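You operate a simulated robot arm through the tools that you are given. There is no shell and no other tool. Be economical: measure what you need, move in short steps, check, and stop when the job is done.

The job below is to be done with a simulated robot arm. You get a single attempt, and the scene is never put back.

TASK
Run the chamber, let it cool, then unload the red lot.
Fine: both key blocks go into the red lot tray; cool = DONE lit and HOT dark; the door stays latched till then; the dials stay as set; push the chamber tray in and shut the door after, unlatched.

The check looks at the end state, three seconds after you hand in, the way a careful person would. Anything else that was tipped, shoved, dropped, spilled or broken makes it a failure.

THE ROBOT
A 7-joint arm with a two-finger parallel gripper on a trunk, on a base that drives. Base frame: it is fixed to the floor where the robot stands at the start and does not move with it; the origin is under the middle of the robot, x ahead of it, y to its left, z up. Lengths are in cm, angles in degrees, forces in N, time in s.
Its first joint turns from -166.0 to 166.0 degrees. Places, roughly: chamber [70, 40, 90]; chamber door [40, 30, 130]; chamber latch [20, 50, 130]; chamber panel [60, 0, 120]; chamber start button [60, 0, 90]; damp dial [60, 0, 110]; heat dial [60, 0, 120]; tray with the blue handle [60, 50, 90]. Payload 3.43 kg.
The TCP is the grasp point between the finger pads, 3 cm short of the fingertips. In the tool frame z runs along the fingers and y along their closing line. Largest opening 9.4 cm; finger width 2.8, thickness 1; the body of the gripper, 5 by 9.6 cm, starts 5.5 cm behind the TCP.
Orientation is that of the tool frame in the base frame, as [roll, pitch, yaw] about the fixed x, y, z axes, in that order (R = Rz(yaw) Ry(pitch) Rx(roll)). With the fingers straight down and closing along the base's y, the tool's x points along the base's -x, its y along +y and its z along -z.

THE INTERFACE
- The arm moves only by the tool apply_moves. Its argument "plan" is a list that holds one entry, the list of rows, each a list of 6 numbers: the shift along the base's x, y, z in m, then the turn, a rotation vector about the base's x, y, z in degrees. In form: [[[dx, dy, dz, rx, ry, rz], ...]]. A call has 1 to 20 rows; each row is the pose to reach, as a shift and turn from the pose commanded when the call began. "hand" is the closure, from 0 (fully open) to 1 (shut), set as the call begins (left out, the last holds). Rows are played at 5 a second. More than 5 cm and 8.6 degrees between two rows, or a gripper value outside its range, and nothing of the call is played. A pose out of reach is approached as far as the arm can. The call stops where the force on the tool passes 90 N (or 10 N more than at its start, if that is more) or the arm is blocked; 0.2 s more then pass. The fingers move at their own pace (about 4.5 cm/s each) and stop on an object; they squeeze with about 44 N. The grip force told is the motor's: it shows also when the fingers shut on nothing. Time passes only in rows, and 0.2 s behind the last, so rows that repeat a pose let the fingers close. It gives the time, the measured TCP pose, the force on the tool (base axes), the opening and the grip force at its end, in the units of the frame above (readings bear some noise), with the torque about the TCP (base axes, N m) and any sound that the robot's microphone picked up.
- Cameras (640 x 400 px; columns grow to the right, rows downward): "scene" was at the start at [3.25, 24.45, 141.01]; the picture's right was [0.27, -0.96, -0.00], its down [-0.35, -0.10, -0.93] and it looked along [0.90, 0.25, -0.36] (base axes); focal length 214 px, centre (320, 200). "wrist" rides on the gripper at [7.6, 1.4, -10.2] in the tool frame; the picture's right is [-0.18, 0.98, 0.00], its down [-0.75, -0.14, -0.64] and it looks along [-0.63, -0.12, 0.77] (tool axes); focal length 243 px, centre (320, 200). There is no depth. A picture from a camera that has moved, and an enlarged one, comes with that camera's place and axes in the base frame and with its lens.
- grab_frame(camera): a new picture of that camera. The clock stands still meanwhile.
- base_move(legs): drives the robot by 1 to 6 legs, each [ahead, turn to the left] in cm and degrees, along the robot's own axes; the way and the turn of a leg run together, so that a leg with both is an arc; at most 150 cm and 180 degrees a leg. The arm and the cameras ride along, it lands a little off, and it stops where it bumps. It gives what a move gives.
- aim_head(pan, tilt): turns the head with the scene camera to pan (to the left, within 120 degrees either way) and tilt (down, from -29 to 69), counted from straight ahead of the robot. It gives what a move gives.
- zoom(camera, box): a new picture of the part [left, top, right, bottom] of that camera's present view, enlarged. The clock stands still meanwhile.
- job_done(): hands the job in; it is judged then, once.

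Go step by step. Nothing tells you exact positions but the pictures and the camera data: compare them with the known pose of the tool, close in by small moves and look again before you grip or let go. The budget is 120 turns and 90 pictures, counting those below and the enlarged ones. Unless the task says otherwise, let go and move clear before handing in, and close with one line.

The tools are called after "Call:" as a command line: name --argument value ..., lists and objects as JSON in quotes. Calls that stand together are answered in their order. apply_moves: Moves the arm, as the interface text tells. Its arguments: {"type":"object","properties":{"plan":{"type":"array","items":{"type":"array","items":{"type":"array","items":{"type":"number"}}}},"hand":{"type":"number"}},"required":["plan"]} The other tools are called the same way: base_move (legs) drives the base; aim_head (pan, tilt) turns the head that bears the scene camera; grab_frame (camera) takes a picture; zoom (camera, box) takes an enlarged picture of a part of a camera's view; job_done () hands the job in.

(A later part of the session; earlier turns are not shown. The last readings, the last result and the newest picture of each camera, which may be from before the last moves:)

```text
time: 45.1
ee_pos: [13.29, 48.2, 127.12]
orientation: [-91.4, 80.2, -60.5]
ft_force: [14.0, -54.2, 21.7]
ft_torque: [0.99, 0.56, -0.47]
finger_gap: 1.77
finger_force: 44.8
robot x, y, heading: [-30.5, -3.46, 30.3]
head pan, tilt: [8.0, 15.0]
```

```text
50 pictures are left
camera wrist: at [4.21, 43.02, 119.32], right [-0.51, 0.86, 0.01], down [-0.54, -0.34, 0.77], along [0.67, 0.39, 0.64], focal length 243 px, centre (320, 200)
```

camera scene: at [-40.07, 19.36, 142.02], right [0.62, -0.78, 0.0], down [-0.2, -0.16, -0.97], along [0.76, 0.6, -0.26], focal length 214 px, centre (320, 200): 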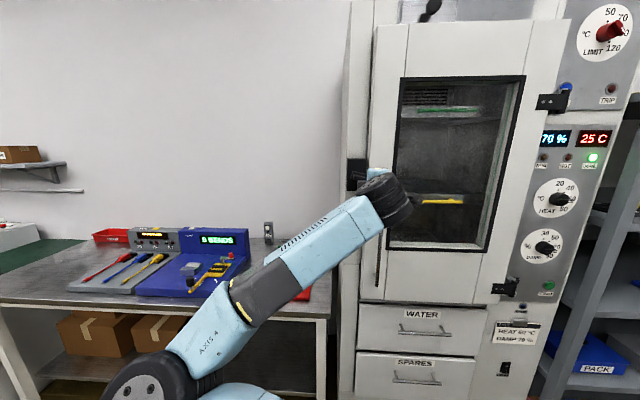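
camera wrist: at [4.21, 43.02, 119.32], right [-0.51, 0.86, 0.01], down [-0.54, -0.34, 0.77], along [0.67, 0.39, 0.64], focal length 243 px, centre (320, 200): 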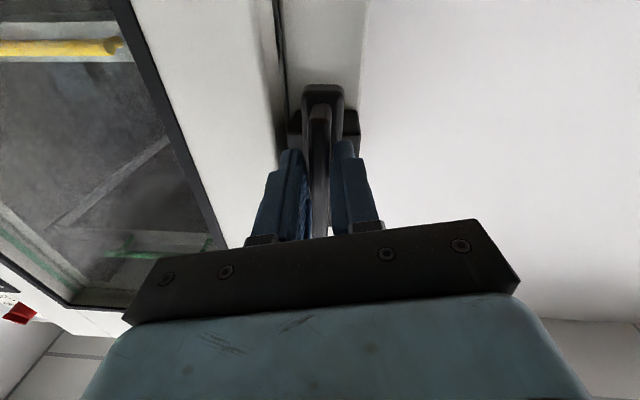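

The lever now hangs vertical, clear of the door. I'll let go, retreat, and drive back to make room for the door swing.

Call:
apply_moves --hand 0 --plan '[[[0, 0, 0, 0, 0, 0], [0, 0, 0, 0, 0, 0], [0, 0, 0, 0, 0, 0], [0, 0, 0, 0, 0, 0], [-0.0346, -0.02, 0, 0, 0, 0], [-0.0692, -0.04, 0, 0, 0, 0], [-0.104, -0.06, 0, 0, 0, 0], [-0.13, -0.075, 0, 0, 0, 0]]]'

Call:
base_move --legs '[[-20, 0]]'

Call:
aim_head --pan 0 --tilt 20

Call:
grab_frame --camera "scene"

```text
time: 46.9
ee_pos: [0.09, 41.37, 127.0]
orientation: [-92.1, 79.8, -60.8]
ft_force: [0.5, 0.4, -0.3]
ft_torque: [0.03, -0.02, 0.01]
finger_gap: 9.4
finger_force: 0.0
robot x, y, heading: [-30.73, -3.46, 30.4]
head pan, tilt: [8.0, 15.0]
```

```text
time: 48.5
ee_pos: [-17.35, 31.4, 127.04]
orientation: [-92.0, 79.7, -60.6]
ft_force: [0.4, 0.2, 0.1]
ft_torque: [-0.01, -0.01, 0.02]
finger_gap: 9.4
finger_force: 0.1
robot x, y, heading: [-47.92, -14.17, 30.5]
head pan, tilt: [8.0, 15.0]
```

```text
time: 49.2
ee_pos: [-17.32, 31.18, 127.07]
orientation: [-92.0, 79.9, -60.6]
ft_force: [0.6, 0.4, -1.0]
ft_torque: [0.0, -0.02, 0.04]
finger_gap: 9.4
finger_force: 0.1
robot x, y, heading: [-47.72, -13.74, 30.2]
head pan, tilt: [0.0, 20.0]
```

```text
49 pictures are left
camera scene: at [-56.68, 8.08, 141.2], right [0.51, -0.86, 0.0], down [-0.29, -0.17, -0.94], along [0.81, 0.48, -0.34], focal length 214 px, centre (320, 200)
```

scene: 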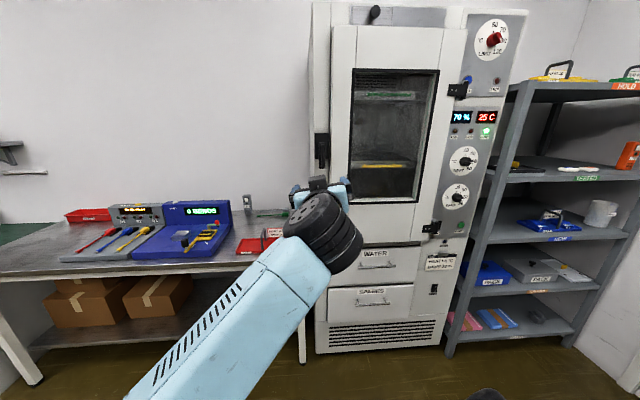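

The lever is vertical. I'll bring the tool to pointing down in front of the door's vertical pull bar.

Call:
apply_moves --plan '[[[0, 0, 0, 4.33, 2.5, 0], [0, 0, 0, 8.66, 5, 0]]]'

Call:
apply_moves --plan '[[[0.023, 0.005, -0.012, -3.75, 6.49, 0], [0.0465, 0.0107, -0.023, -7.5, 13, 0], [0.07, 0.016, -0.035, -11.25, 19.5, 0], [0.093, 0.021, -0.047, -15, 26, 0], [0.116, 0.027, -0.058, -18.75, 32.5, 0], [0.14, 0.032, -0.07, -22.5, 39, 0], [0.163, 0.037, -0.082, -26.25, 45.4, 0], [0.186, 0.043, -0.093, -30, 51.9, 0], [0.209, 0.048, -0.105, -33.75, 58.4, 0], [0.2325, 0.053, -0.117, -37.5, 64.9, 0], [0.256, 0.059, -0.128, -41.25, 71.4, 0], [0.279, 0.064, -0.14, -45, 77.9, 0]]]'

Call:
grab_frame --camera "wrist"

```text
time: 49.8
ee_pos: [-17.33, 31.24, 126.91]
orientation: [-129.7, 89.8, -98.3]
ft_force: [-0.5, -0.8, -0.4]
ft_torque: [0.02, 0.02, -0.02]
finger_gap: 9.41
finger_force: 0.0
robot x, y, heading: [-47.49, -13.99, 30.6]
head pan, tilt: [0.0, 20.0]
```

```text
time: 52.4
ee_pos: [10.59, 37.51, 113.15]
orientation: [178.7, -0.1, -149.7]
ft_force: [-1.2, -0.9, 0.7]
ft_torque: [0.0, -0.07, 0.0]
finger_gap: 9.42
finger_force: 0.1
robot x, y, heading: [-47.73, -14.06, 30.7]
head pan, tilt: [0.0, 20.0]
```

```text
48 pictures are left
camera wrist: at [3.28, 34.79, 123.37], right [-0.34, 0.94, 0.02], down [0.73, 0.25, 0.64], along [0.59, 0.23, -0.77], focal length 243 px, centre (320, 200)
```

wrist: 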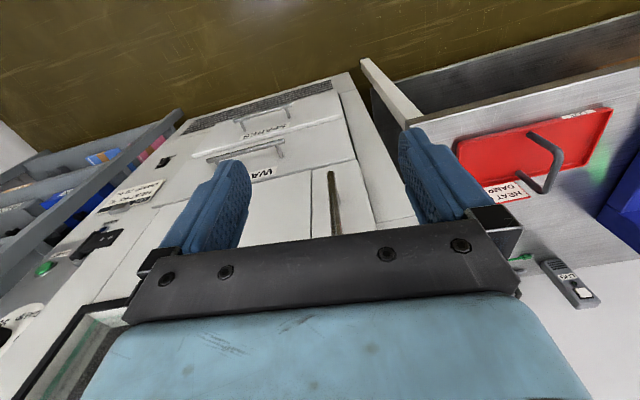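

The bar is centred between the fingers. I'll advance 10 cm and close on it.

Call:
apply_moves --plan '[[[0.03, 0.0173, 0, 0, 0, 0], [0.06, 0.0346, 0, 0, 0, 0], [0.075, 0.0433, 0, 0, 0, 0], [0.0866, 0.05, 0, 0, 0, 0]]]'

Call:
grab_frame --camera "wrist"

```text
time: 53.4
ee_pos: [19.28, 42.55, 113.17]
orientation: [178.7, -0.1, -149.9]
ft_force: [-9.5, -8.3, -4.7]
ft_torque: [0.57, -0.73, 0.04]
finger_gap: 9.38
finger_force: 0.2
robot x, y, heading: [-47.91, -13.71, 30.4]
head pan, tilt: [0.0, 20.0]
```

```text
47 pictures are left
camera wrist: at [12.03, 39.81, 123.31], right [-0.33, 0.94, 0.02], down [0.73, 0.24, 0.64], along [0.59, 0.23, -0.77], focal length 243 px, centre (320, 200)
```

wrist: 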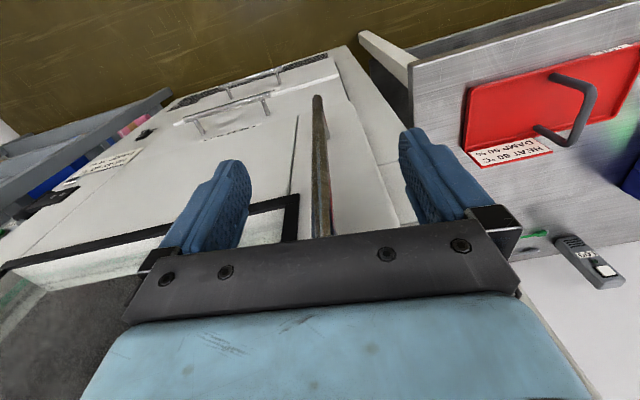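

The gripper body touches the bar's top end. I'll back off slightly, raise 4 cm, then advance again.

Call:
apply_moves --plan '[[[-0.013, -0.0075, 0, 0, 0, 0], [-0.013, -0.0075, 0.04, 0, 0, 0], [-0.004, -0.0023, 0.04, 0, 0, 0], [0.0043, 0.0025, 0.04, 0, 0, 0], [0.013, 0.0075, 0.04, 0, 0, 0]]]'

Call:
grab_frame --camera "wrist"

```text
time: 54.5
ee_pos: [19.26, 42.49, 117.33]
orientation: [178.7, -0.9, -149.5]
ft_force: [-48.5, -37.0, 0.3]
ft_torque: [3.61, -4.62, 0.49]
finger_gap: 9.38
finger_force: 0.1
robot x, y, heading: [-47.84, -13.41, 30.4]
head pan, tilt: [0.0, 20.0]
stopped in row 5: the force on the tool passed its limit at 115 N (the readings are from after the stop); the commanded pose is now the measured one
```

```text
46 pictures are left
camera wrist: at [12.09, 39.77, 127.52], right [-0.34, 0.94, 0.02], down [0.74, 0.25, 0.63], along [0.58, 0.23, -0.78], focal length 243 px, centre (320, 200)
```

wrist: 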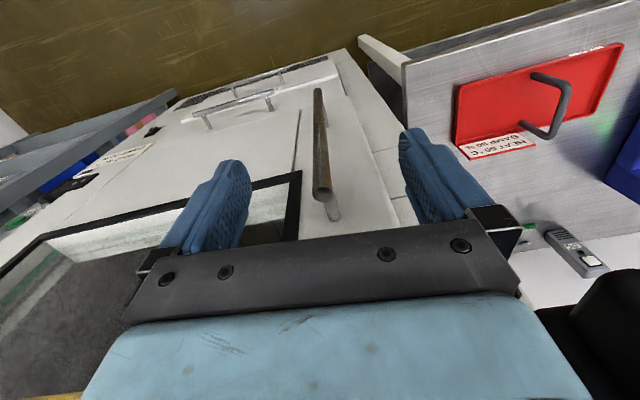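

The wrist housing meets the door, so I'll tilt the tool about 50° instead and come at the bar lower down.

Call:
apply_moves --plan '[[[-0.0346, -0.02, 0, 0, 0, 0], [-0.0692, -0.04, 0, 0, 0, 0], [-0.0692, -0.04, -0.015, 4.17, -7.2, 0], [-0.0692, -0.04, -0.03, 8.33, -14.4, 0], [-0.0692, -0.04, -0.045, 12.5, -21.7, 0], [-0.0692, -0.04, -0.06, 16.7, -28.9, 0], [-0.0692, -0.04, -0.075, 20.8, -36.1, 0], [-0.0692, -0.04, -0.093, 25, -43.3, 0], [-0.05, -0.029, -0.093, 25, -43.3, 0], [-0.025, -0.0144, -0.093, 25, -43.3, 0], [0, 0, -0.093, 25, -43.3, 0], [0.005, 0.003, -0.093, 25, -43.3, 0]]]'

Call:
grab_frame --camera "wrist"

```text
time: 57.1
ee_pos: [20.03, 43.07, 107.75]
orientation: [179.1, 49.1, -149.5]
ft_force: [-0.3, 0.2, 0.8]
ft_torque: [0.02, 0.02, -0.01]
finger_gap: 9.38
finger_force: 0.1
robot x, y, heading: [-47.74, -14.0, 30.6]
head pan, tilt: [0.0, 20.0]
```

```text
45 pictures are left
camera wrist: at [8.38, 37.74, 108.48], right [-0.41, 0.9, 0.15], down [0.09, -0.12, 0.99], along [0.91, 0.41, -0.03], focal length 243 px, centre (320, 200)
```

wrist: 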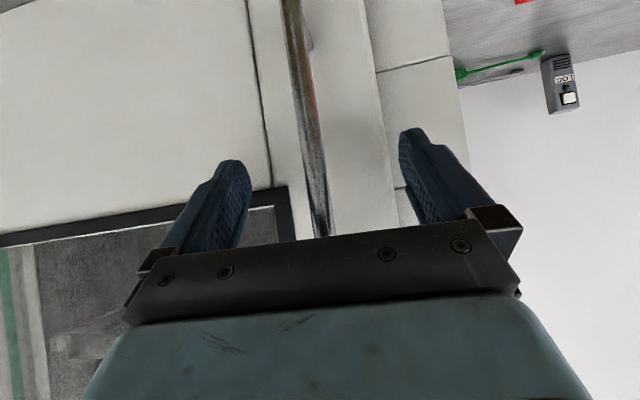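

Bar is between the fingers with no contact. I'll close on it, then pull along a short first arc of the door.

Call:
apply_moves --hand 1 --plan '[[[0, 0, 0, 0, 0, 0], [0, 0, 0, 0, 0, 0], [0, 0, 0, 0, 0, 0], [0, 0, 0, 0, 0, 0], [0, 0, 0, 0, 0, 0], [0, 0, 0, 0, 0, 0]]]'

Call:
apply_moves --plan '[[[-0.0087, -0.005, 0, 0, 0, 0], [-0.0173, -0.01, 0, 0, 0, 0], [-0.026, -0.015, 0, 0, 0, 0]]]'

```text
time: 58.5
ee_pos: [20.2, 43.04, 107.72]
orientation: [179.1, 49.1, -149.7]
ft_force: [1.9, -4.8, 0.3]
ft_torque: [0.02, 0.07, -0.05]
finger_gap: 1.59
finger_force: 42.2
robot x, y, heading: [-48.02, -14.31, 30.3]
head pan, tilt: [0.0, 20.0]
```

```text
time: 59.4
ee_pos: [18.01, 41.02, 107.53]
orientation: [179.0, 49.0, -150.1]
ft_force: [35.8, -35.7, 5.8]
ft_torque: [0.11, 1.17, -0.04]
finger_gap: 1.64
finger_force: 45.0
robot x, y, heading: [-47.79, -14.46, 30.6]
head pan, tilt: [0.0, 20.0]
```

The door is moving, and its arc suggests the hinge axis is at about (f=50, l=17). I'll follow the arc with partial yaw.

Call:
apply_moves --plan '[[[-0.0201, -0.0368, 0, 0, 0, 2.5], [-0.0427, -0.0694, 0, 0, 0, 5], [-0.0625, -0.1039, 0, 0, 0, 7.5], [-0.0791, -0.14, 0, 0, 0, 10], [-0.0926, -0.1774, 0, 0, 0, 12.5], [-0.1028, -0.2158, 0, 0, 0, 15]]]'

Call:
grab_frame --camera "scene"

```text
time: 60.2
ee_pos: [10.5, 31.53, 107.56]
orientation: [178.8, 49.1, -140.6]
ft_force: [51.9, -29.9, -12.6]
ft_torque: [0.66, 0.58, 0.21]
finger_gap: 1.57
finger_force: 45.1
robot x, y, heading: [-47.72, -14.18, 30.6]
head pan, tilt: [0.0, 20.0]
stopped in row 4: the force on the tool passed its limit at 118 N (the readings are from after the stop); the commanded pose is now the measured one
```

```text
44 pictures are left
camera scene: at [-56.29, 8.0, 141.24], right [0.51, -0.86, 0.0], down [-0.3, -0.17, -0.94], along [0.81, 0.48, -0.34], focal length 214 px, centre (320, 200)
```

scene: 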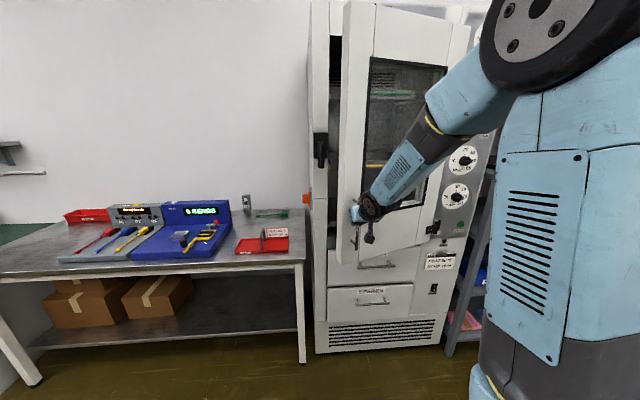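

The door is about 19° open and the pull is good. I'll continue in smaller steps along the arc.

Call:
apply_moves --plan '[[[0.0041, -0.013, 0, 0, 0, 1], [-0.0058, -0.0347, 0, 0, 0, 2.5], [-0.0146, -0.0568, 0, 0, 0, 4], [-0.0222, -0.0794, 0, 0, 0, 6], [-0.0285, -0.1024, 0, 0, 0, 8], [-0.0337, -0.1257, 0, 0, 0, 10], [-0.0375, -0.1492, 0, 0, 0, 12], [-0.0403, -0.1728, 0, 0, 0, 14], [-0.0417, -0.1966, 0, 0, 0, 16]]]'

```text
time: 61.6
ee_pos: [5.82, 20.84, 107.64]
orientation: [178.8, 49.1, -129.5]
ft_force: [-21.7, 9.3, 8.7]
ft_torque: [-0.2, -0.25, 0.26]
finger_gap: 1.6
finger_force: 45.8
robot x, y, heading: [-47.91, -14.21, 30.6]
head pan, tilt: [0.0, 20.0]
stopped in row 6: the force on the tool passed its limit at 93 N (the readings are from after the stop); the commanded pose is now the measured one
```

Door is about 33° open. I refit the hinge to (f=48, l=19); continuing more slowly.

Call:
apply_moves --plan '[[[-0.003, -0.012, 0, 0, 0, 1], [-0.0058, -0.0236, 0, 0, 0, 2], [-0.0085, -0.0356, 0, 0, 0, 3], [-0.0109, -0.0476, 0, 0, 0, 4], [-0.013, -0.0597, 0, 0, 0, 5], [-0.0147, -0.0719, 0, 0, 0, 6], [-0.0161, -0.0841, 0, 0, 0, 7], [-0.0172, -0.0963, 0, 0, 0, 8], [-0.0181, -0.1085, 0, 0, 0, 9], [-0.0186, -0.1208, 0, 0, 0, 10], [-0.0188, -0.1331, 0, 0, 0, 11], [-0.0186, -0.1454, 0, 0, 0, 12], [-0.0181, -0.1577, 0, 0, 0, 13], [-0.0173, -0.1699, 0, 0, 0, 14], [-0.0161, -0.1821, 0, 0, 0, 15], [-0.0147, -0.1943, 0, 0, 0, 16], [-0.0109, -0.2185, 0, 0, 0, 18]]]'

Call:
grab_frame --camera "scene"

```text
time: 65.2
ee_pos: [4.65, -1.3, 107.71]
orientation: [178.8, 49.1, -111.7]
ft_force: [-51.4, -7.2, -4.0]
ft_torque: [0.4, -0.93, 0.01]
finger_gap: 1.65
finger_force: 44.9
robot x, y, heading: [-47.64, -14.16, 30.4]
head pan, tilt: [0.0, 20.0]
```

```text
43 pictures are left
camera scene: at [-56.98, 8.01, 141.19], right [0.51, -0.86, 0.0], down [-0.29, -0.17, -0.94], along [0.81, 0.48, -0.34], focal length 214 px, centre (320, 200)
```

scene: 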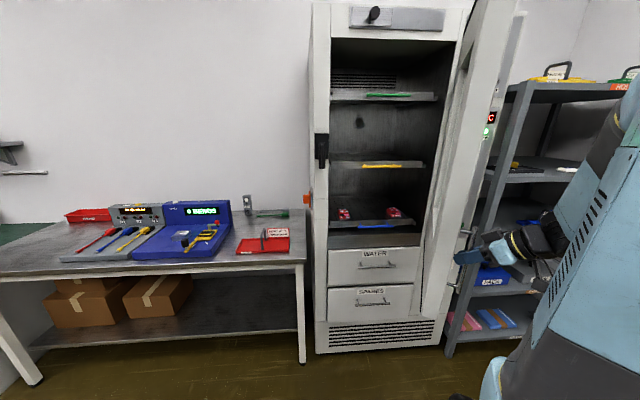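

The door is about 60° open, with the tray and blocks visible. I'll continue to about 90°.

Call:
apply_moves --plan '[[[0.001, -0.011, 0, 0, 0, 1], [0.0019, -0.0222, 0, 0, 0, 2], [0.0051, -0.0341, 0, 0, 0, 3], [0.0083, -0.0461, 0, 0, 0, 4], [0.0121, -0.0579, 0, 0, 0, 5], [0.0159, -0.0697, 0, 0, 0, 6], [0.0203, -0.0812, 0, 0, 0, 7], [0.0248, -0.0928, 0, 0, 0, 8], [0.0298, -0.1041, 0, 0, 0, 9], [0.0349, -0.1154, 0, 0, 0, 10], [0.0405, -0.1265, 0, 0, 0, 11], [0.046, -0.1375, 0, 0, 0, 12], [0.0522, -0.1483, 0, 0, 0, 13], [0.0584, -0.159, 0, 0, 0, 14], [0.0652, -0.1694, 0, 0, 0, 15], [0.072, -0.1797, 0, 0, 0, 16], [0.0793, -0.1897, 0, 0, 0, 17], [0.0865, -0.1997, 0, 0, 0, 18], [0.0943, -0.2094, 0, 0, 0, 19], [0.1021, -0.219, 0, 0, 0, 20]]]'

Call:
grab_frame --camera "scene"

```text
time: 69.4
ee_pos: [15.01, -23.06, 107.69]
orientation: [178.9, 49.0, -91.7]
ft_force: [-11.9, -10.1, 27.9]
ft_torque: [-0.36, -0.14, -0.06]
finger_gap: 1.61
finger_force: 45.5
robot x, y, heading: [-47.46, -13.97, 30.5]
head pan, tilt: [0.0, 20.0]
```

```text
42 pictures are left
camera scene: at [-56.86, 8.01, 141.2], right [0.51, -0.86, 0.0], down [-0.29, -0.17, -0.94], along [0.81, 0.48, -0.34], focal length 214 px, centre (320, 200)
```

scene: 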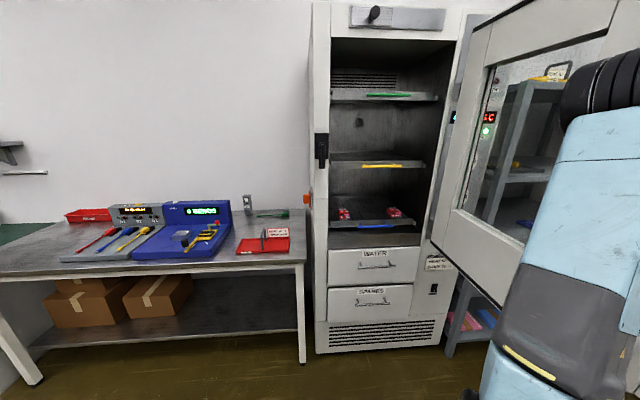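

The door is at about 90°. I'll zoom in on the tray, then release the handle.

Call:
zoom --camera "scene" --box '[320, 180, 440, 260]'

Call:
apply_moves --hand 0 --plan '[[[0, 0, 0, 0, 0, 0], [0, 0, 0, 0, 0, 0], [0, 0, 0, 0, 0, 0], [0, 0, 0, 0, 0, 0], [-0.0005, -0.015, 0.013, 0, 0, 0], [-0.001, -0.03, 0.026, 0, 0, 0], [-0.0015, -0.045, 0.039, 0, 0, 0], [-0.002, -0.061, 0.051, 0, 0, 0], [-0.0025, -0.08, 0.067, 0, 0, 0]]]'

Call:
base_move --legs '[[-28, 0]]'

Call:
grab_frame --camera "scene"

```text
5.00 times, centred on (380, 220) of scene
camera zoom: at [-56.86, 8.01, 141.2], right [0.51, -0.86, 0.0], down [-0.29, -0.17, -0.94], along [0.81, 0.48, -0.34], focal length 1072 px, centre (20, 100)
```

zoom: 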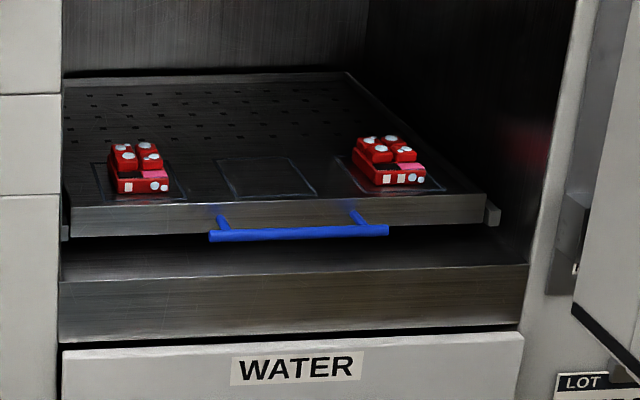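

```text
time: 71.4
ee_pos: [15.03, -31.18, 114.24]
orientation: [178.7, 49.0, -91.6]
ft_force: [0.5, 0.5, -0.7]
ft_torque: [0.02, 0.01, 0.01]
finger_gap: 9.41
finger_force: 0.1
robot x, y, heading: [-47.6, -14.3, 30.5]
head pan, tilt: [0.0, 20.0]
```

```text
time: 73.4
ee_pos: [-9.16, -45.37, 114.32]
orientation: [178.6, 49.0, -91.6]
ft_force: [-0.1, 0.5, 0.6]
ft_torque: [-0.05, 0.01, 0.02]
finger_gap: 9.37
finger_force: 0.1
robot x, y, heading: [-71.82, -27.95, 30.7]
head pan, tilt: [0.0, 20.0]
```

```text
40 pictures are left
camera scene: at [-80.79, -6.17, 141.2], right [0.51, -0.86, 0.0], down [-0.29, -0.17, -0.94], along [0.81, 0.48, -0.34], focal length 214 px, centre (320, 200)
```

scene: 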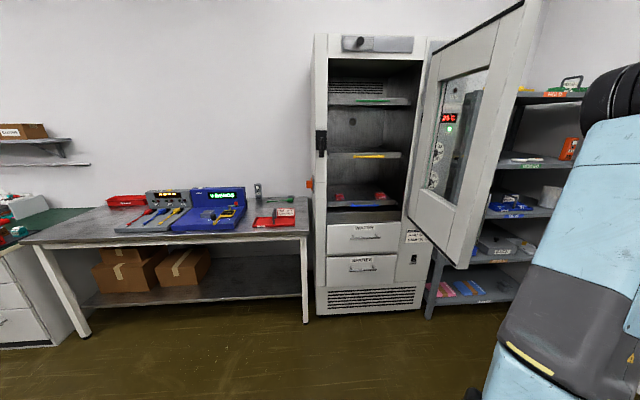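

The door stays put. The blue handle is at about f=50, l=-9, z=93. I'll bring the arm back in front, and reorient horizontal with the fingers closing vertically.

Call:
apply_moves --plan '[[[-0.0174, 0.0416, -0.004, 0, 0, -5.8], [-0.0348, 0.0831, -0.008, 0, 0, -11.6], [-0.0522, 0.1247, -0.012, 0, 0, -17.4], [-0.0696, 0.1662, -0.016, 0, 0, -23.2], [-0.087, 0.2078, -0.02, 0, 0, -29], [-0.1044, 0.2493, -0.024, 0, 0, -34.8], [-0.1218, 0.2909, -0.028, 0, 0, -40.6], [-0.1392, 0.3324, -0.032, 0, 0, -46.4], [-0.1566, 0.374, -0.036, 0, 0, -52.2], [-0.174, 0.4155, -0.04, 0, 0, -58]]]'

Call:
apply_moves --plan '[[[0.026, 0.015, 0, 4.1, -7.1, 0], [0.052, 0.03, 0, 8.2, -14.2, 0], [0.078, 0.045, 0, 12.3, -21.3, 0], [0.104, 0.06, 0, 16.4, -28.4, 0], [0.13, 0.075, 0, 20.5, -35.5, 0]]]'

Call:
apply_moves --plan '[[[0, 0, 0, -7, -4.05, 0], [0, 0, 0, -14, -8.1, 0], [0, 0, 0, -21, -12.15, 0], [0, 0, 0, -28, -16.2, 0], [0, 0, 0, -35, -20.2, 0], [0, 0, 0, -42, -24.3, 0], [0, 0, 0, -49, -28.3, 0], [0, 0, 0, -56, -32.3, 0], [0, 0, 0, -63, -36.4, 0], [0, 0, 0, -70, -40.4, 0], [0, 0, 0, -77.9, -45, 0]]]'

```text
time: 75.6
ee_pos: [-23.97, -2.7, 113.7]
orientation: [178.8, 48.9, -149.8]
ft_force: [-0.1, -1.1, 0.6]
ft_torque: [0.02, 0.02, 0.05]
finger_gap: 9.39
finger_force: 0.1
out of reach, approached as far as the arm can: row 8, 9, 10
robot x, y, heading: [-71.87, -28.23, 30.5]
head pan, tilt: [0.0, 20.0]
```

```text
time: 76.8
ee_pos: [-11.02, 4.67, 113.77]
orientation: [-68.4, 89.8, -37.1]
ft_force: [-0.3, -1.7, 0.2]
ft_torque: [-0.01, 0.02, 0.06]
finger_gap: 9.4
finger_force: 0.0
out of reach, approached as far as the arm can: row 1, 2, 3, 4
robot x, y, heading: [-71.96, -28.4, 30.4]
head pan, tilt: [0.0, 20.0]
```

```text
refused: row 11 steps farther than a row can; nothing moved
```

Call:
apply_moves --plan '[[[0.007, 0.004, -0.018, -7.08, -4.09, 0], [0.014, 0.008, -0.036, -14.17, -8.18, 0], [0.021, 0.012, -0.054, -21.25, -12.27, 0], [0.028, 0.016, -0.072, -28.34, -16.36, 0], [0.035, 0.02, -0.09, -35.42, -20.45, 0], [0.042, 0.024, -0.108, -42.5, -24.54, 0], [0.049, 0.028, -0.126, -49.6, -28.63, 0], [0.056, 0.032, -0.144, -56.7, -32.7, 0], [0.063, 0.036, -0.162, -63.75, -36.8, 0], [0.07, 0.04, -0.18, -70.85, -40.9, 0], [0.077, 0.044, -0.207, -77.9, -45, 0]]]'

```text
time: 79.2
ee_pos: [-3.4, 9.14, 92.65]
orientation: [-91.5, -0.4, -60.0]
ft_force: [0.2, 0.0, 0.4]
ft_torque: [-0.07, 0.01, 0.02]
finger_gap: 9.4
finger_force: 0.1
robot x, y, heading: [-71.69, -28.41, 30.5]
head pan, tilt: [0.0, 20.0]
```

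I'll retract and raise the arm a little, then drive to a spot ahead and to the left that reaches both the tray and the bench.

Call:
apply_moves --plan '[[[-0.026, -0.015, 0.045, 0, 0, 0], [-0.052, -0.03, 0.09, 0, 0, 0], [-0.078, -0.045, 0.135, 0, 0, 0], [-0.104, -0.06, 0.18, 0, 0, 0], [-0.121, -0.07, 0.2, 0, 0, 0]]]'

Call:
base_move --legs '[[0, 18.5], [43.5, 0], [0, -18.8]]'

Call:
aim_head --pan -5 --tilt 30

Call:
grab_frame --camera "scene"

Call:
grab_frame --camera "wrist"

```text
refused: row 1 steps farther than a row can; nothing moved
```

```text
time: 84.1
ee_pos: [25.45, 40.8, 92.76]
orientation: [-91.5, -0.2, -60.6]
ft_force: [0.2, 0.2, 0.1]
ft_torque: [-0.02, -0.02, -0.03]
finger_gap: 9.4
finger_force: 0.0
robot x, y, heading: [-45.01, 6.24, 30.1]
head pan, tilt: [0.0, 20.0]
```

```text
time: 84.8
ee_pos: [25.43, 40.73, 92.77]
orientation: [-91.5, -0.1, -60.6]
ft_force: [0.6, 0.3, -0.3]
ft_torque: [-0.01, 0.02, -0.03]
finger_gap: 9.41
finger_force: 0.1
robot x, y, heading: [-44.62, 6.01, 29.8]
head pan, tilt: [-5.0, 30.0]
```

```text
39 pictures are left
camera scene: at [-53.11, 27.31, 139.6], right [0.42, -0.91, 0.0], down [-0.45, -0.21, -0.87], along [0.79, 0.36, -0.5], focal length 214 px, centre (320, 200)
```

scene: 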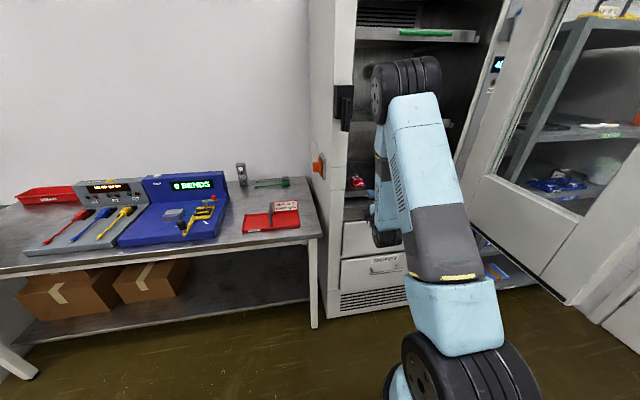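

```text
38 pictures are left
camera wrist: at [20.0, 29.18, 91.54], right [-0.11, 0.15, -0.98], down [-0.93, 0.34, 0.16], along [0.36, 0.93, 0.1], focal length 243 px, centre (320, 200)
```

wrist: 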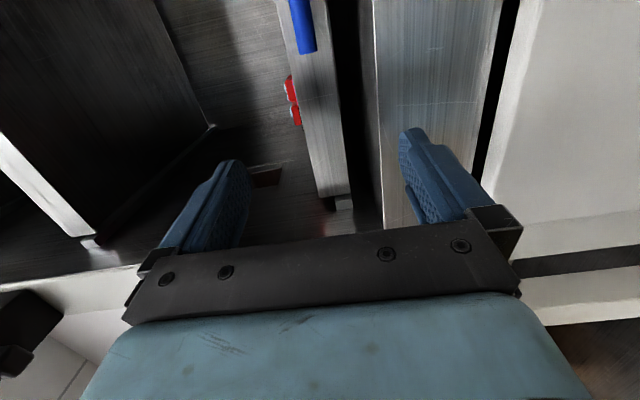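

Nothing was bumped. The blue handle's left end is at l=-17, z≈92.5. I'll slide right, half-open, in front of the handle's middle.

Call:
apply_moves --hand 0.4 --plan '[[[0.017, -0.0295, 0, 0, 0, 0], [0.034, -0.059, 0, 0, 0, 0], [0.051, -0.0885, 0, 0, 0, 0], [0.068, -0.118, 0, 0, 0, 0]]]'

Call:
grab_frame --camera "wrist"

```text
time: 85.8
ee_pos: [32.06, 29.12, 92.86]
orientation: [-91.5, -0.2, -60.6]
ft_force: [0.4, 0.7, -0.6]
ft_torque: [-0.02, 0.01, -0.03]
finger_gap: 5.65
finger_force: 0.2
robot x, y, heading: [-44.58, 5.93, 29.7]
head pan, tilt: [-5.0, 30.0]
```

```text
37 pictures are left
camera wrist: at [26.79, 17.39, 91.56], right [-0.11, 0.15, -0.98], down [-0.93, 0.34, 0.16], along [0.36, 0.93, 0.1], focal length 243 px, centre (320, 200)
```

wrist: 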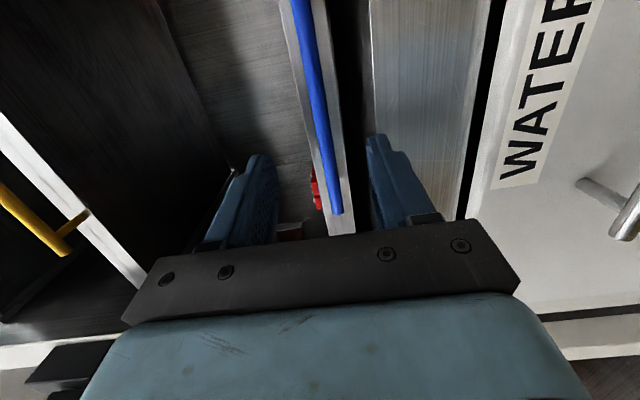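

The handle is centred between the fingers. I'll advance 6 cm and close.

Call:
apply_moves --plan '[[[0.026, 0.015, -0.002, 0, 0, 0], [0.0433, 0.025, -0.003, 0, 0, 0], [0.052, 0.03, -0.003, 0, 0, 0]]]'

Call:
apply_moves --hand 1 --plan '[[[0, 0, 0, 0, 0, 0], [0, 0, 0, 0, 0, 0], [0, 0, 0, 0, 0, 0], [0, 0, 0, 0, 0, 0], [0, 0, 0, 0, 0, 0]]]'

Call:
grab_frame --camera "wrist"

```text
time: 86.6
ee_pos: [37.32, 32.19, 92.55]
orientation: [-91.5, 0.0, -60.6]
ft_force: [0.4, -0.4, 0.5]
ft_torque: [0.01, -0.02, 0.0]
finger_gap: 5.63
finger_force: 0.0
robot x, y, heading: [-44.47, 6.28, 29.8]
head pan, tilt: [-5.0, 30.0]
```

```text
time: 87.8
ee_pos: [37.33, 32.07, 92.42]
orientation: [-91.6, -0.1, -60.6]
ft_force: [-1.3, -0.5, -5.9]
ft_torque: [0.79, 0.76, 0.2]
finger_gap: 1.12
finger_force: 44.3
robot x, y, heading: [-44.39, 5.94, 29.9]
head pan, tilt: [-5.0, 30.0]
```

```text
36 pictures are left
camera wrist: at [32.03, 20.4, 91.21], right [-0.11, 0.15, -0.98], down [-0.93, 0.34, 0.16], along [0.36, 0.93, 0.1], focal length 243 px, centre (320, 200)
```

wrist: 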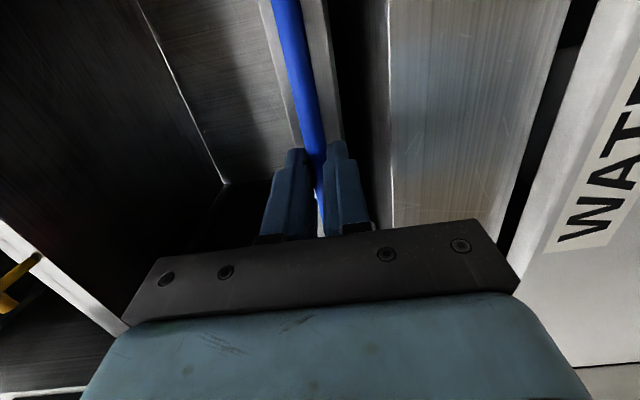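

I've got the handle. I'll pull the tray straight out, slowly.

Call:
apply_moves --plan '[[[-0.0043, -0.0025, 0, 0, 0, 0], [-0.013, -0.0075, 0, 0, 0, 0], [-0.0217, -0.0125, 0, 0, 0, 0], [-0.0303, -0.0175, 0, 0, 0, 0], [-0.039, -0.0225, 0, 0, 0, 0], [-0.0476, -0.0275, 0, 0, 0, 0], [-0.0563, -0.0325, 0, 0, 0, 0], [-0.065, -0.0375, 0, 0, 0, 0], [-0.0736, -0.0425, 0, 0, 0, 0], [-0.0823, -0.0475, 0, 0, 0, 0], [-0.091, -0.0525, 0, 0, 0, 0], [-0.0996, -0.0575, 0, 0, 0, 0], [-0.1083, -0.0625, 0, 0, 0, 0], [-0.117, -0.0675, 0, 0, 0, 0], [-0.1256, -0.0725, 0, 0, 0, 0], [-0.134, -0.0775, 0, 0, 0, 0], [-0.142, -0.082, 0, 0, 0, 0], [-0.149, -0.086, 0, 0, 0, 0], [-0.153, -0.0885, 0, 0, 0, 0]]]'

Call:
grab_frame --camera "scene"

Call:
grab_frame --camera "wrist"

```text
time: 91.8
ee_pos: [22.18, 23.18, 92.49]
orientation: [-91.5, -0.1, -60.5]
ft_force: [20.4, -26.3, -10.3]
ft_torque: [-1.15, -0.6, -0.65]
finger_gap: 1.16
finger_force: 45.1
robot x, y, heading: [-44.61, 5.81, 30.0]
head pan, tilt: [-5.0, 30.0]
```

```text
35 pictures are left
camera scene: at [-52.99, 27.22, 139.62], right [0.42, -0.91, 0.0], down [-0.45, -0.21, -0.87], along [0.78, 0.36, -0.5], focal length 214 px, centre (320, 200)
```

scene: 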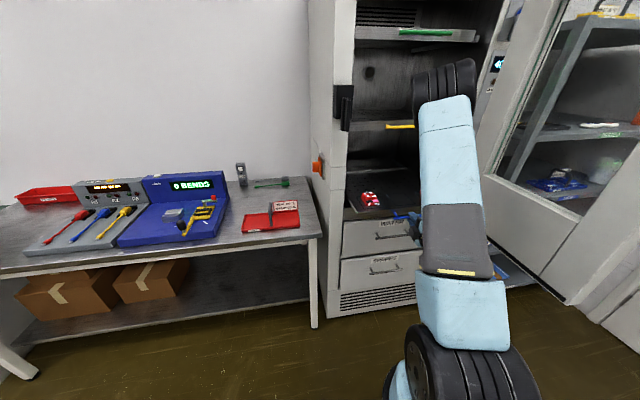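

```text
34 pictures are left
camera wrist: at [16.82, 11.42, 91.19], right [-0.11, 0.15, -0.98], down [-0.93, 0.34, 0.16], along [0.36, 0.93, 0.1], focal length 243 px, centre (320, 200)
```

wrist: 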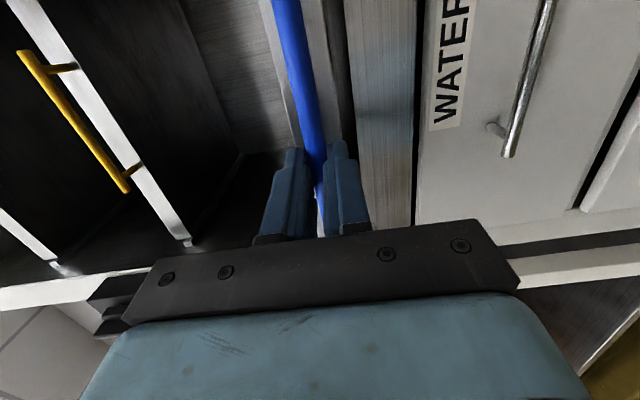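

The tray is out by about 17 cm with the blocks in place. I'll release, back away, rise, and turn the tool down.

Call:
apply_moves --hand 0.4 --plan '[[[0, 0, 0, 0, 0, 0], [0, 0, 0, 0, 0, 0], [0, 0, 0, 0, 0, 0], [0, 0, 0, 0, 0, 0], [-0.026, -0.015, 0, 0, 0, 0], [-0.052, -0.03, 0, 0, 0, 0], [-0.061, -0.035, 0.02, 0, 0, 0], [-0.061, -0.035, 0.06, 0, 0, 0], [-0.061, -0.035, 0.1, 0, 0, 0], [-0.061, -0.035, 0.14, 0, 0, 0]]]'

Call:
apply_moves --plan '[[[0, 0, 0.005, 7.08, 4.09, 0], [0, 0, 0.01, 14.17, 8.18, 0], [0, 0, 0.015, 21.25, 12.27, 0], [0, 0, 0.02, 28.34, 16.36, 0], [0, 0, 0.025, 35.42, 20.45, 0], [0, 0, 0.03, 42.5, 24.54, 0], [0, 0, 0.035, 49.6, 28.63, 0], [0, 0, 0.04, 56.7, 32.7, 0], [0, 0, 0.045, 63.75, 36.8, 0], [0, 0, 0.05, 70.85, 40.9, 0], [0, 0, 0.055, 77.9, 45, 0]]]'

Call:
apply_moves --hand 0 --plan '[[[0.005, 0.003, 0, -4, 6.93, 0], [0.01, 0.006, 0, -8, 13.86, 0], [0.015, 0.009, 0, -12, 20.8, 0], [0.02, 0.012, 0, -16, 27.7, 0], [0.025, 0.015, 0, -20, 34.6, 0], [0.03, 0.018, 0, -24, 41.6, 0], [0.035, 0.021, 0, -28, 48.5, 0], [0.04, 0.024, 0, -32, 55.4, 0], [0.045, 0.027, 0, -36, 62.35, 0], [0.05, 0.03, 0, -40, 69.3, 0], [0.055, 0.033, 0, -44, 76.2, 0], [0.06, 0.035, 0, -45, 78, 0]]]'

Call:
grab_frame --camera "wrist"

Call:
grab_frame --camera "scene"

```text
time: 94.0
ee_pos: [21.31, 18.93, 108.07]
orientation: [-91.5, -0.1, -60.6]
ft_force: [1.4, -0.2, 0.1]
ft_torque: [0.03, -0.06, 0.03]
finger_gap: 5.64
finger_force: 0.0
out of reach, approached as far as the arm can: row 5, 6, 7, 8, 9, 10
robot x, y, heading: [-44.91, 5.93, 29.8]
head pan, tilt: [-5.0, 30.0]
```

```text
time: 96.4
ee_pos: [21.31, 18.74, 113.44]
orientation: [-175.2, 89.3, -143.8]
ft_force: [0.5, -0.2, -0.4]
ft_torque: [0.02, 0.01, 0.02]
finger_gap: 5.65
finger_force: 0.1
robot x, y, heading: [-44.66, 5.97, 29.8]
head pan, tilt: [-5.0, 30.0]
```

```text
time: 99.0
ee_pos: [27.25, 22.18, 113.5]
orientation: [178.4, -0.8, -150.0]
ft_force: [0.4, -0.3, -0.3]
ft_torque: [0.03, -0.03, 0.0]
finger_gap: 9.41
finger_force: 0.0
robot x, y, heading: [-44.75, 6.1, 30.0]
head pan, tilt: [-5.0, 30.0]
```

```text
33 pictures are left
camera wrist: at [20.1, 19.51, 123.69], right [-0.33, 0.94, 0.02], down [0.74, 0.25, 0.63], along [0.59, 0.23, -0.78], focal length 243 px, centre (320, 200)
```

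wrist: 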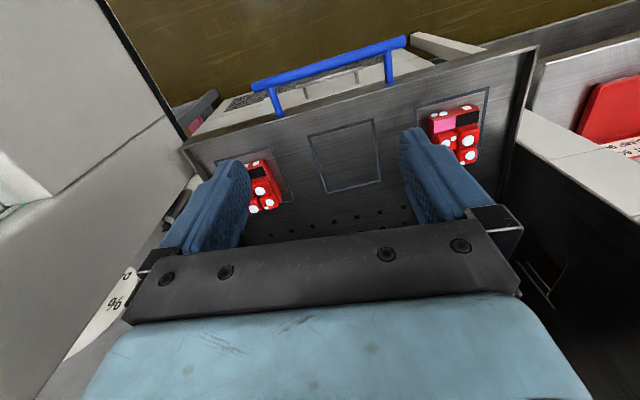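

```text
32 pictures are left
camera scene: at [-53.14, 27.29, 139.6], right [0.42, -0.91, 0.0], down [-0.45, -0.21, -0.87], along [0.79, 0.36, -0.5], focal length 214 px, centre (320, 200)
```

scene: 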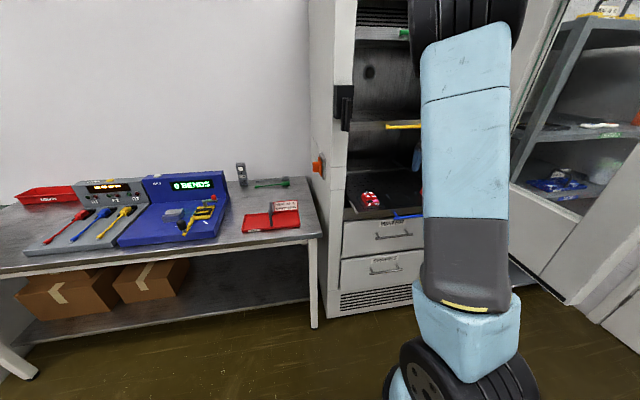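

Both blocks are visible. I'll zoom in on them for size and orientation.

Call:
zoom --camera "wrist" --box '[400, 70, 520, 190]'

```text
3.33 times, centred on (460, 130) of wrist
camera zoom: at [20.1, 19.51, 123.69], right [-0.33, 0.94, 0.02], down [0.74, 0.25, 0.63], along [0.59, 0.23, -0.78], focal length 809 px, centre (-147, 433)
```

zoom: 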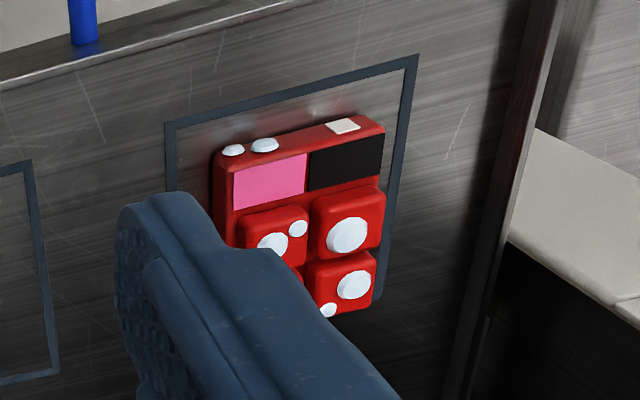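

The block is about 5.5 cm wide and aligned with the tray. I'll move above the left block with the tool tilted 20° so the wrist stays clear of the yellow handle.

Call:
apply_moves --plan '[[[-0.0077, 0.0346, -0.015, 2, -3.46, 0], [-0.0154, 0.0692, -0.03, 4, -6.93, 0], [-0.0232, 0.1038, -0.045, 6, -10.4, 0], [-0.0309, 0.1384, -0.06, 8, -13.9, 0], [-0.0386, 0.173, -0.075, 10, -17.3, 0]]]'

Call:
grab_frame --camera "wrist"

```text
time: 100.2
ee_pos: [23.39, 39.38, 105.97]
orientation: [178.5, 19.3, -149.9]
ft_force: [-1.6, -1.7, -0.6]
ft_torque: [0.05, 0.01, 0.0]
finger_gap: 9.37
finger_force: 0.0
robot x, y, heading: [-44.48, 6.41, 30.1]
head pan, tilt: [-5.0, 30.0]
```

```text
30 pictures are left
camera wrist: at [13.61, 35.11, 112.97], right [-0.35, 0.93, 0.08], down [0.51, 0.11, 0.85], along [0.79, 0.34, -0.52], focal length 243 px, centre (320, 200)
```

wrist: 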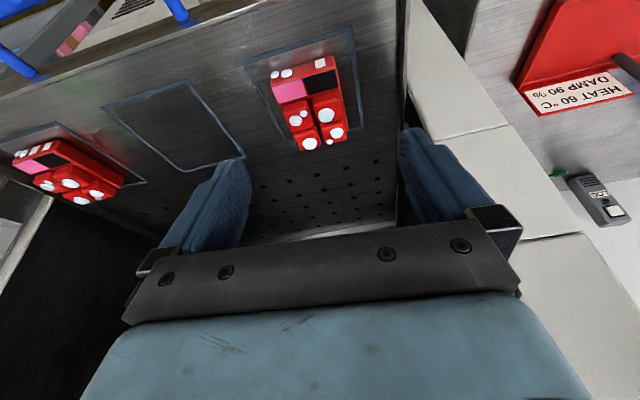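

The block is between the fingers laterally. I'll move forward and down partway, then look again.

Call:
apply_moves --plan '[[[0.015, 0.006, -0.02, 0, 0, 0], [0.029, 0.012, -0.045, 0, 0, 0], [0.029, 0.012, -0.075, 0, 0, 0]]]'

Call:
grab_frame --camera "wrist"

```text
time: 101.0
ee_pos: [26.37, 40.83, 98.33]
orientation: [178.6, 19.4, -149.8]
ft_force: [0.4, -0.7, 1.2]
ft_torque: [0.01, 0.01, -0.01]
finger_gap: 9.39
finger_force: 0.0
robot x, y, heading: [-44.47, 5.99, 29.8]
head pan, tilt: [-5.0, 30.0]
```

```text
29 pictures are left
camera wrist: at [16.53, 36.44, 105.44], right [-0.35, 0.93, 0.08], down [0.51, 0.12, 0.85], along [0.78, 0.34, -0.52], focal length 243 px, centre (320, 200)
```

wrist: 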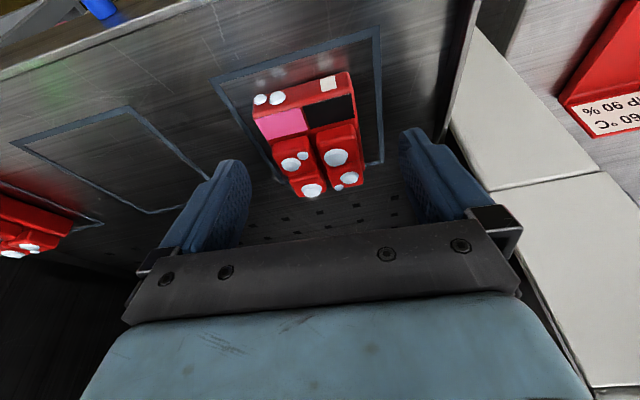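

Call:
apply_moves --plan '[[[0.0025, -0.004, -0.01, 0, 0, 0], [0.0025, -0.004, -0.02, 0, 0, 0]]]'

Call:
grab_frame --camera "wrist"

```text
time: 101.6
ee_pos: [26.73, 40.34, 96.45]
orientation: [178.6, 19.3, -149.8]
ft_force: [1.3, 0.1, 2.5]
ft_torque: [-0.13, -0.09, 0.05]
finger_gap: 9.4
finger_force: 0.0
robot x, y, heading: [-44.54, 6.15, 29.7]
head pan, tilt: [-5.0, 30.0]
```

```text
28 pictures are left
camera wrist: at [16.75, 36.03, 103.48], right [-0.35, 0.93, 0.08], down [0.51, 0.12, 0.85], along [0.78, 0.34, -0.52], focal length 243 px, centre (320, 200)
```

wrist: 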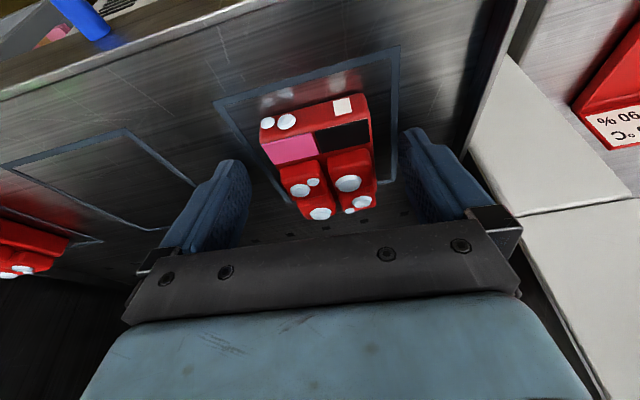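

The fingertips just touch the tray, so its surface is at z≈93.6. I'll shift back 1.5 cm to the block's middle, lift slightly, and close.

Call:
apply_moves --plan '[[[0, 0, 0.004, 0, 0, 0], [-0.007, -0.004, 0.004, 0, 0, 0], [-0.0135, -0.0075, 0.004, 0, 0, 0]]]'

Call:
apply_moves --hand 1 --plan '[[[0, 0, 0, 0, 0, 0], [0, 0, 0, 0, 0, 0], [0, 0, 0, 0, 0, 0], [0, 0, 0, 0, 0, 0], [0, 0, 0, 0, 0, 0]]]'

Call:
grab_frame --camera "wrist"

```text
time: 102.4
ee_pos: [25.12, 39.67, 96.82]
orientation: [178.6, 19.2, -149.8]
ft_force: [0.3, -0.1, 0.8]
ft_torque: [0.0, -0.02, -0.02]
finger_gap: 9.37
finger_force: 0.1
robot x, y, heading: [-44.57, 6.22, 30.1]
head pan, tilt: [-5.0, 30.0]
```

```text
time: 103.6
ee_pos: [25.15, 39.57, 96.79]
orientation: [178.6, 19.3, -149.8]
ft_force: [-1.0, -0.1, 1.5]
ft_torque: [-0.07, 0.04, -0.01]
finger_gap: 5.49
finger_force: 43.9
robot x, y, heading: [-44.69, 5.82, 29.8]
head pan, tilt: [-5.0, 30.0]
```

```text
27 pictures are left
camera wrist: at [15.39, 35.32, 103.88], right [-0.35, 0.93, 0.08], down [0.51, 0.12, 0.85], along [0.78, 0.34, -0.52], focal length 243 px, centre (320, 200)
```

wrist: 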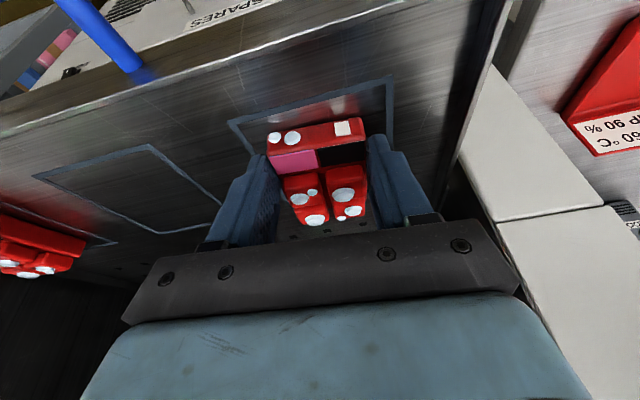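

Gripped at 5.5 cm. I'll lift, draw back to clear the latch lever, and swing left toward the red tray.

Call:
apply_moves --plan '[[[0, 0, 0.01, 0, 0, 0], [0, 0, 0.04, 0, 0, 0], [0, 0, 0.08, 0, 0, 0], [-0.017, -0.01, 0.12, 0, 0, 0], [-0.052, -0.03, 0.14, 0, 0, 0], [-0.087, -0.05, 0.15, 0, 0, 0], [-0.122, -0.07, 0.15, 0, 0, 0], [-0.143, -0.034, 0.15, 0, 0, 0], [-0.164, 0.002, 0.15, 0, 0, 0], [-0.186, 0.039, 0.15, 0, 0, 0], [-0.208, 0.076, 0.15, 0, 0, 0], [-0.23, 0.113, 0.15, 0, 0, 0], [-0.252, 0.15, 0.15, 0, 0, 0], [-0.274, 0.187, 0.15, 0, 0, 0], [-0.295, 0.224, 0.15, 0, 0, 0]]]'

Call:
aim_head --pan 15 --tilt 30

Call:
grab_frame --camera "scene"

Call:
grab_frame --camera "wrist"

```text
time: 106.8
ee_pos: [-4.14, 61.97, 111.94]
orientation: [178.5, 19.2, -149.9]
ft_force: [0.3, -1.2, 0.6]
ft_torque: [0.04, -0.01, 0.0]
finger_gap: 0.02
finger_force: 32.7
robot x, y, heading: [-44.63, 6.16, 29.6]
head pan, tilt: [-5.0, 30.0]
```

```text
time: 107.7
ee_pos: [-4.2, 61.99, 111.92]
orientation: [178.5, 19.3, -149.9]
ft_force: [0.8, 0.7, 0.3]
ft_torque: [0.02, 0.02, 0.0]
finger_gap: 0.0
finger_force: 33.1
robot x, y, heading: [-44.87, 6.39, 29.8]
head pan, tilt: [15.0, 30.0]
```

```text
26 pictures are left
camera scene: at [-54.93, 29.86, 139.59], right [0.71, -0.71, 0.0], down [-0.35, -0.35, -0.87], along [0.61, 0.61, -0.5], focal length 214 px, centre (320, 200)
```

scene: 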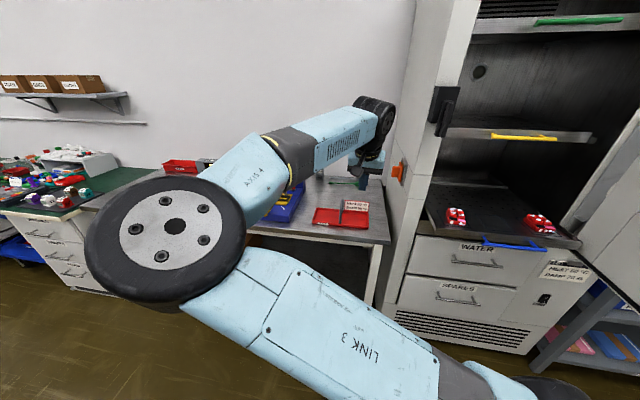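

```text
25 pictures are left
camera wrist: at [-14.06, 57.66, 118.95], right [-0.35, 0.93, 0.08], down [0.51, 0.12, 0.85], along [0.78, 0.34, -0.52], focal length 243 px, centre (320, 200)
```

wrist: 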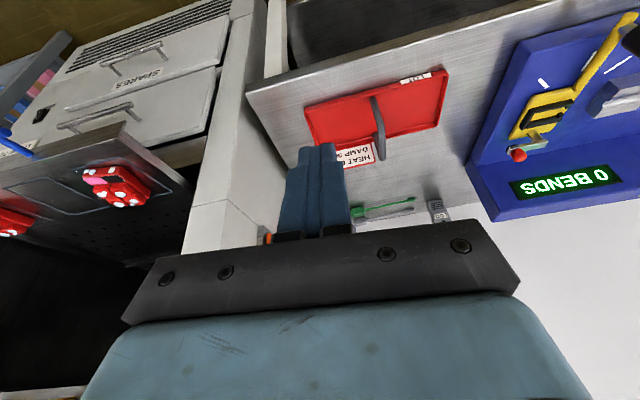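

The block slipped out and remains on the tray. I'll look at it closely.

Call:
zoom --camera "wrist" --box '[0, 110, 200, 260]'

Call:
zoom --camera "scene" --box '[420, 180, 590, 260]'

```text
2.67 times, centred on (100, 185) of wrist
camera zoom: at [-14.06, 57.66, 118.95], right [-0.35, 0.93, 0.08], down [0.51, 0.12, 0.85], along [0.78, 0.34, -0.52], focal length 647 px, centre (907, 240)
```

zoom: 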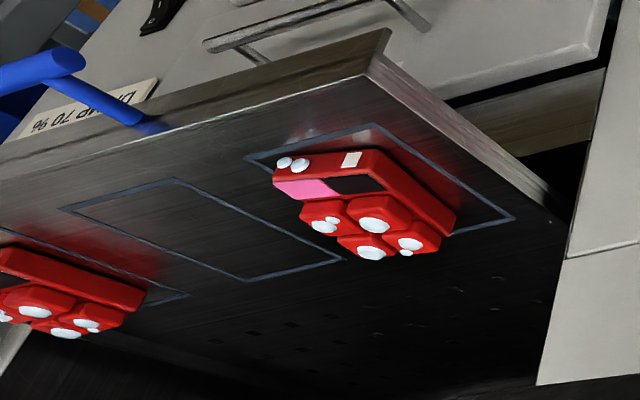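

```text
3.76 times, centred on (505, 220) of scene
camera zoom: at [-54.93, 29.86, 139.59], right [0.71, -0.71, 0.0], down [-0.35, -0.35, -0.87], along [0.61, 0.61, -0.5], focal length 807 px, centre (-376, 125)
```

zoom: 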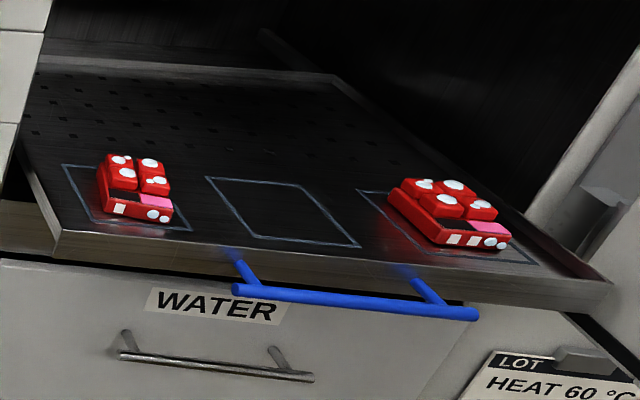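

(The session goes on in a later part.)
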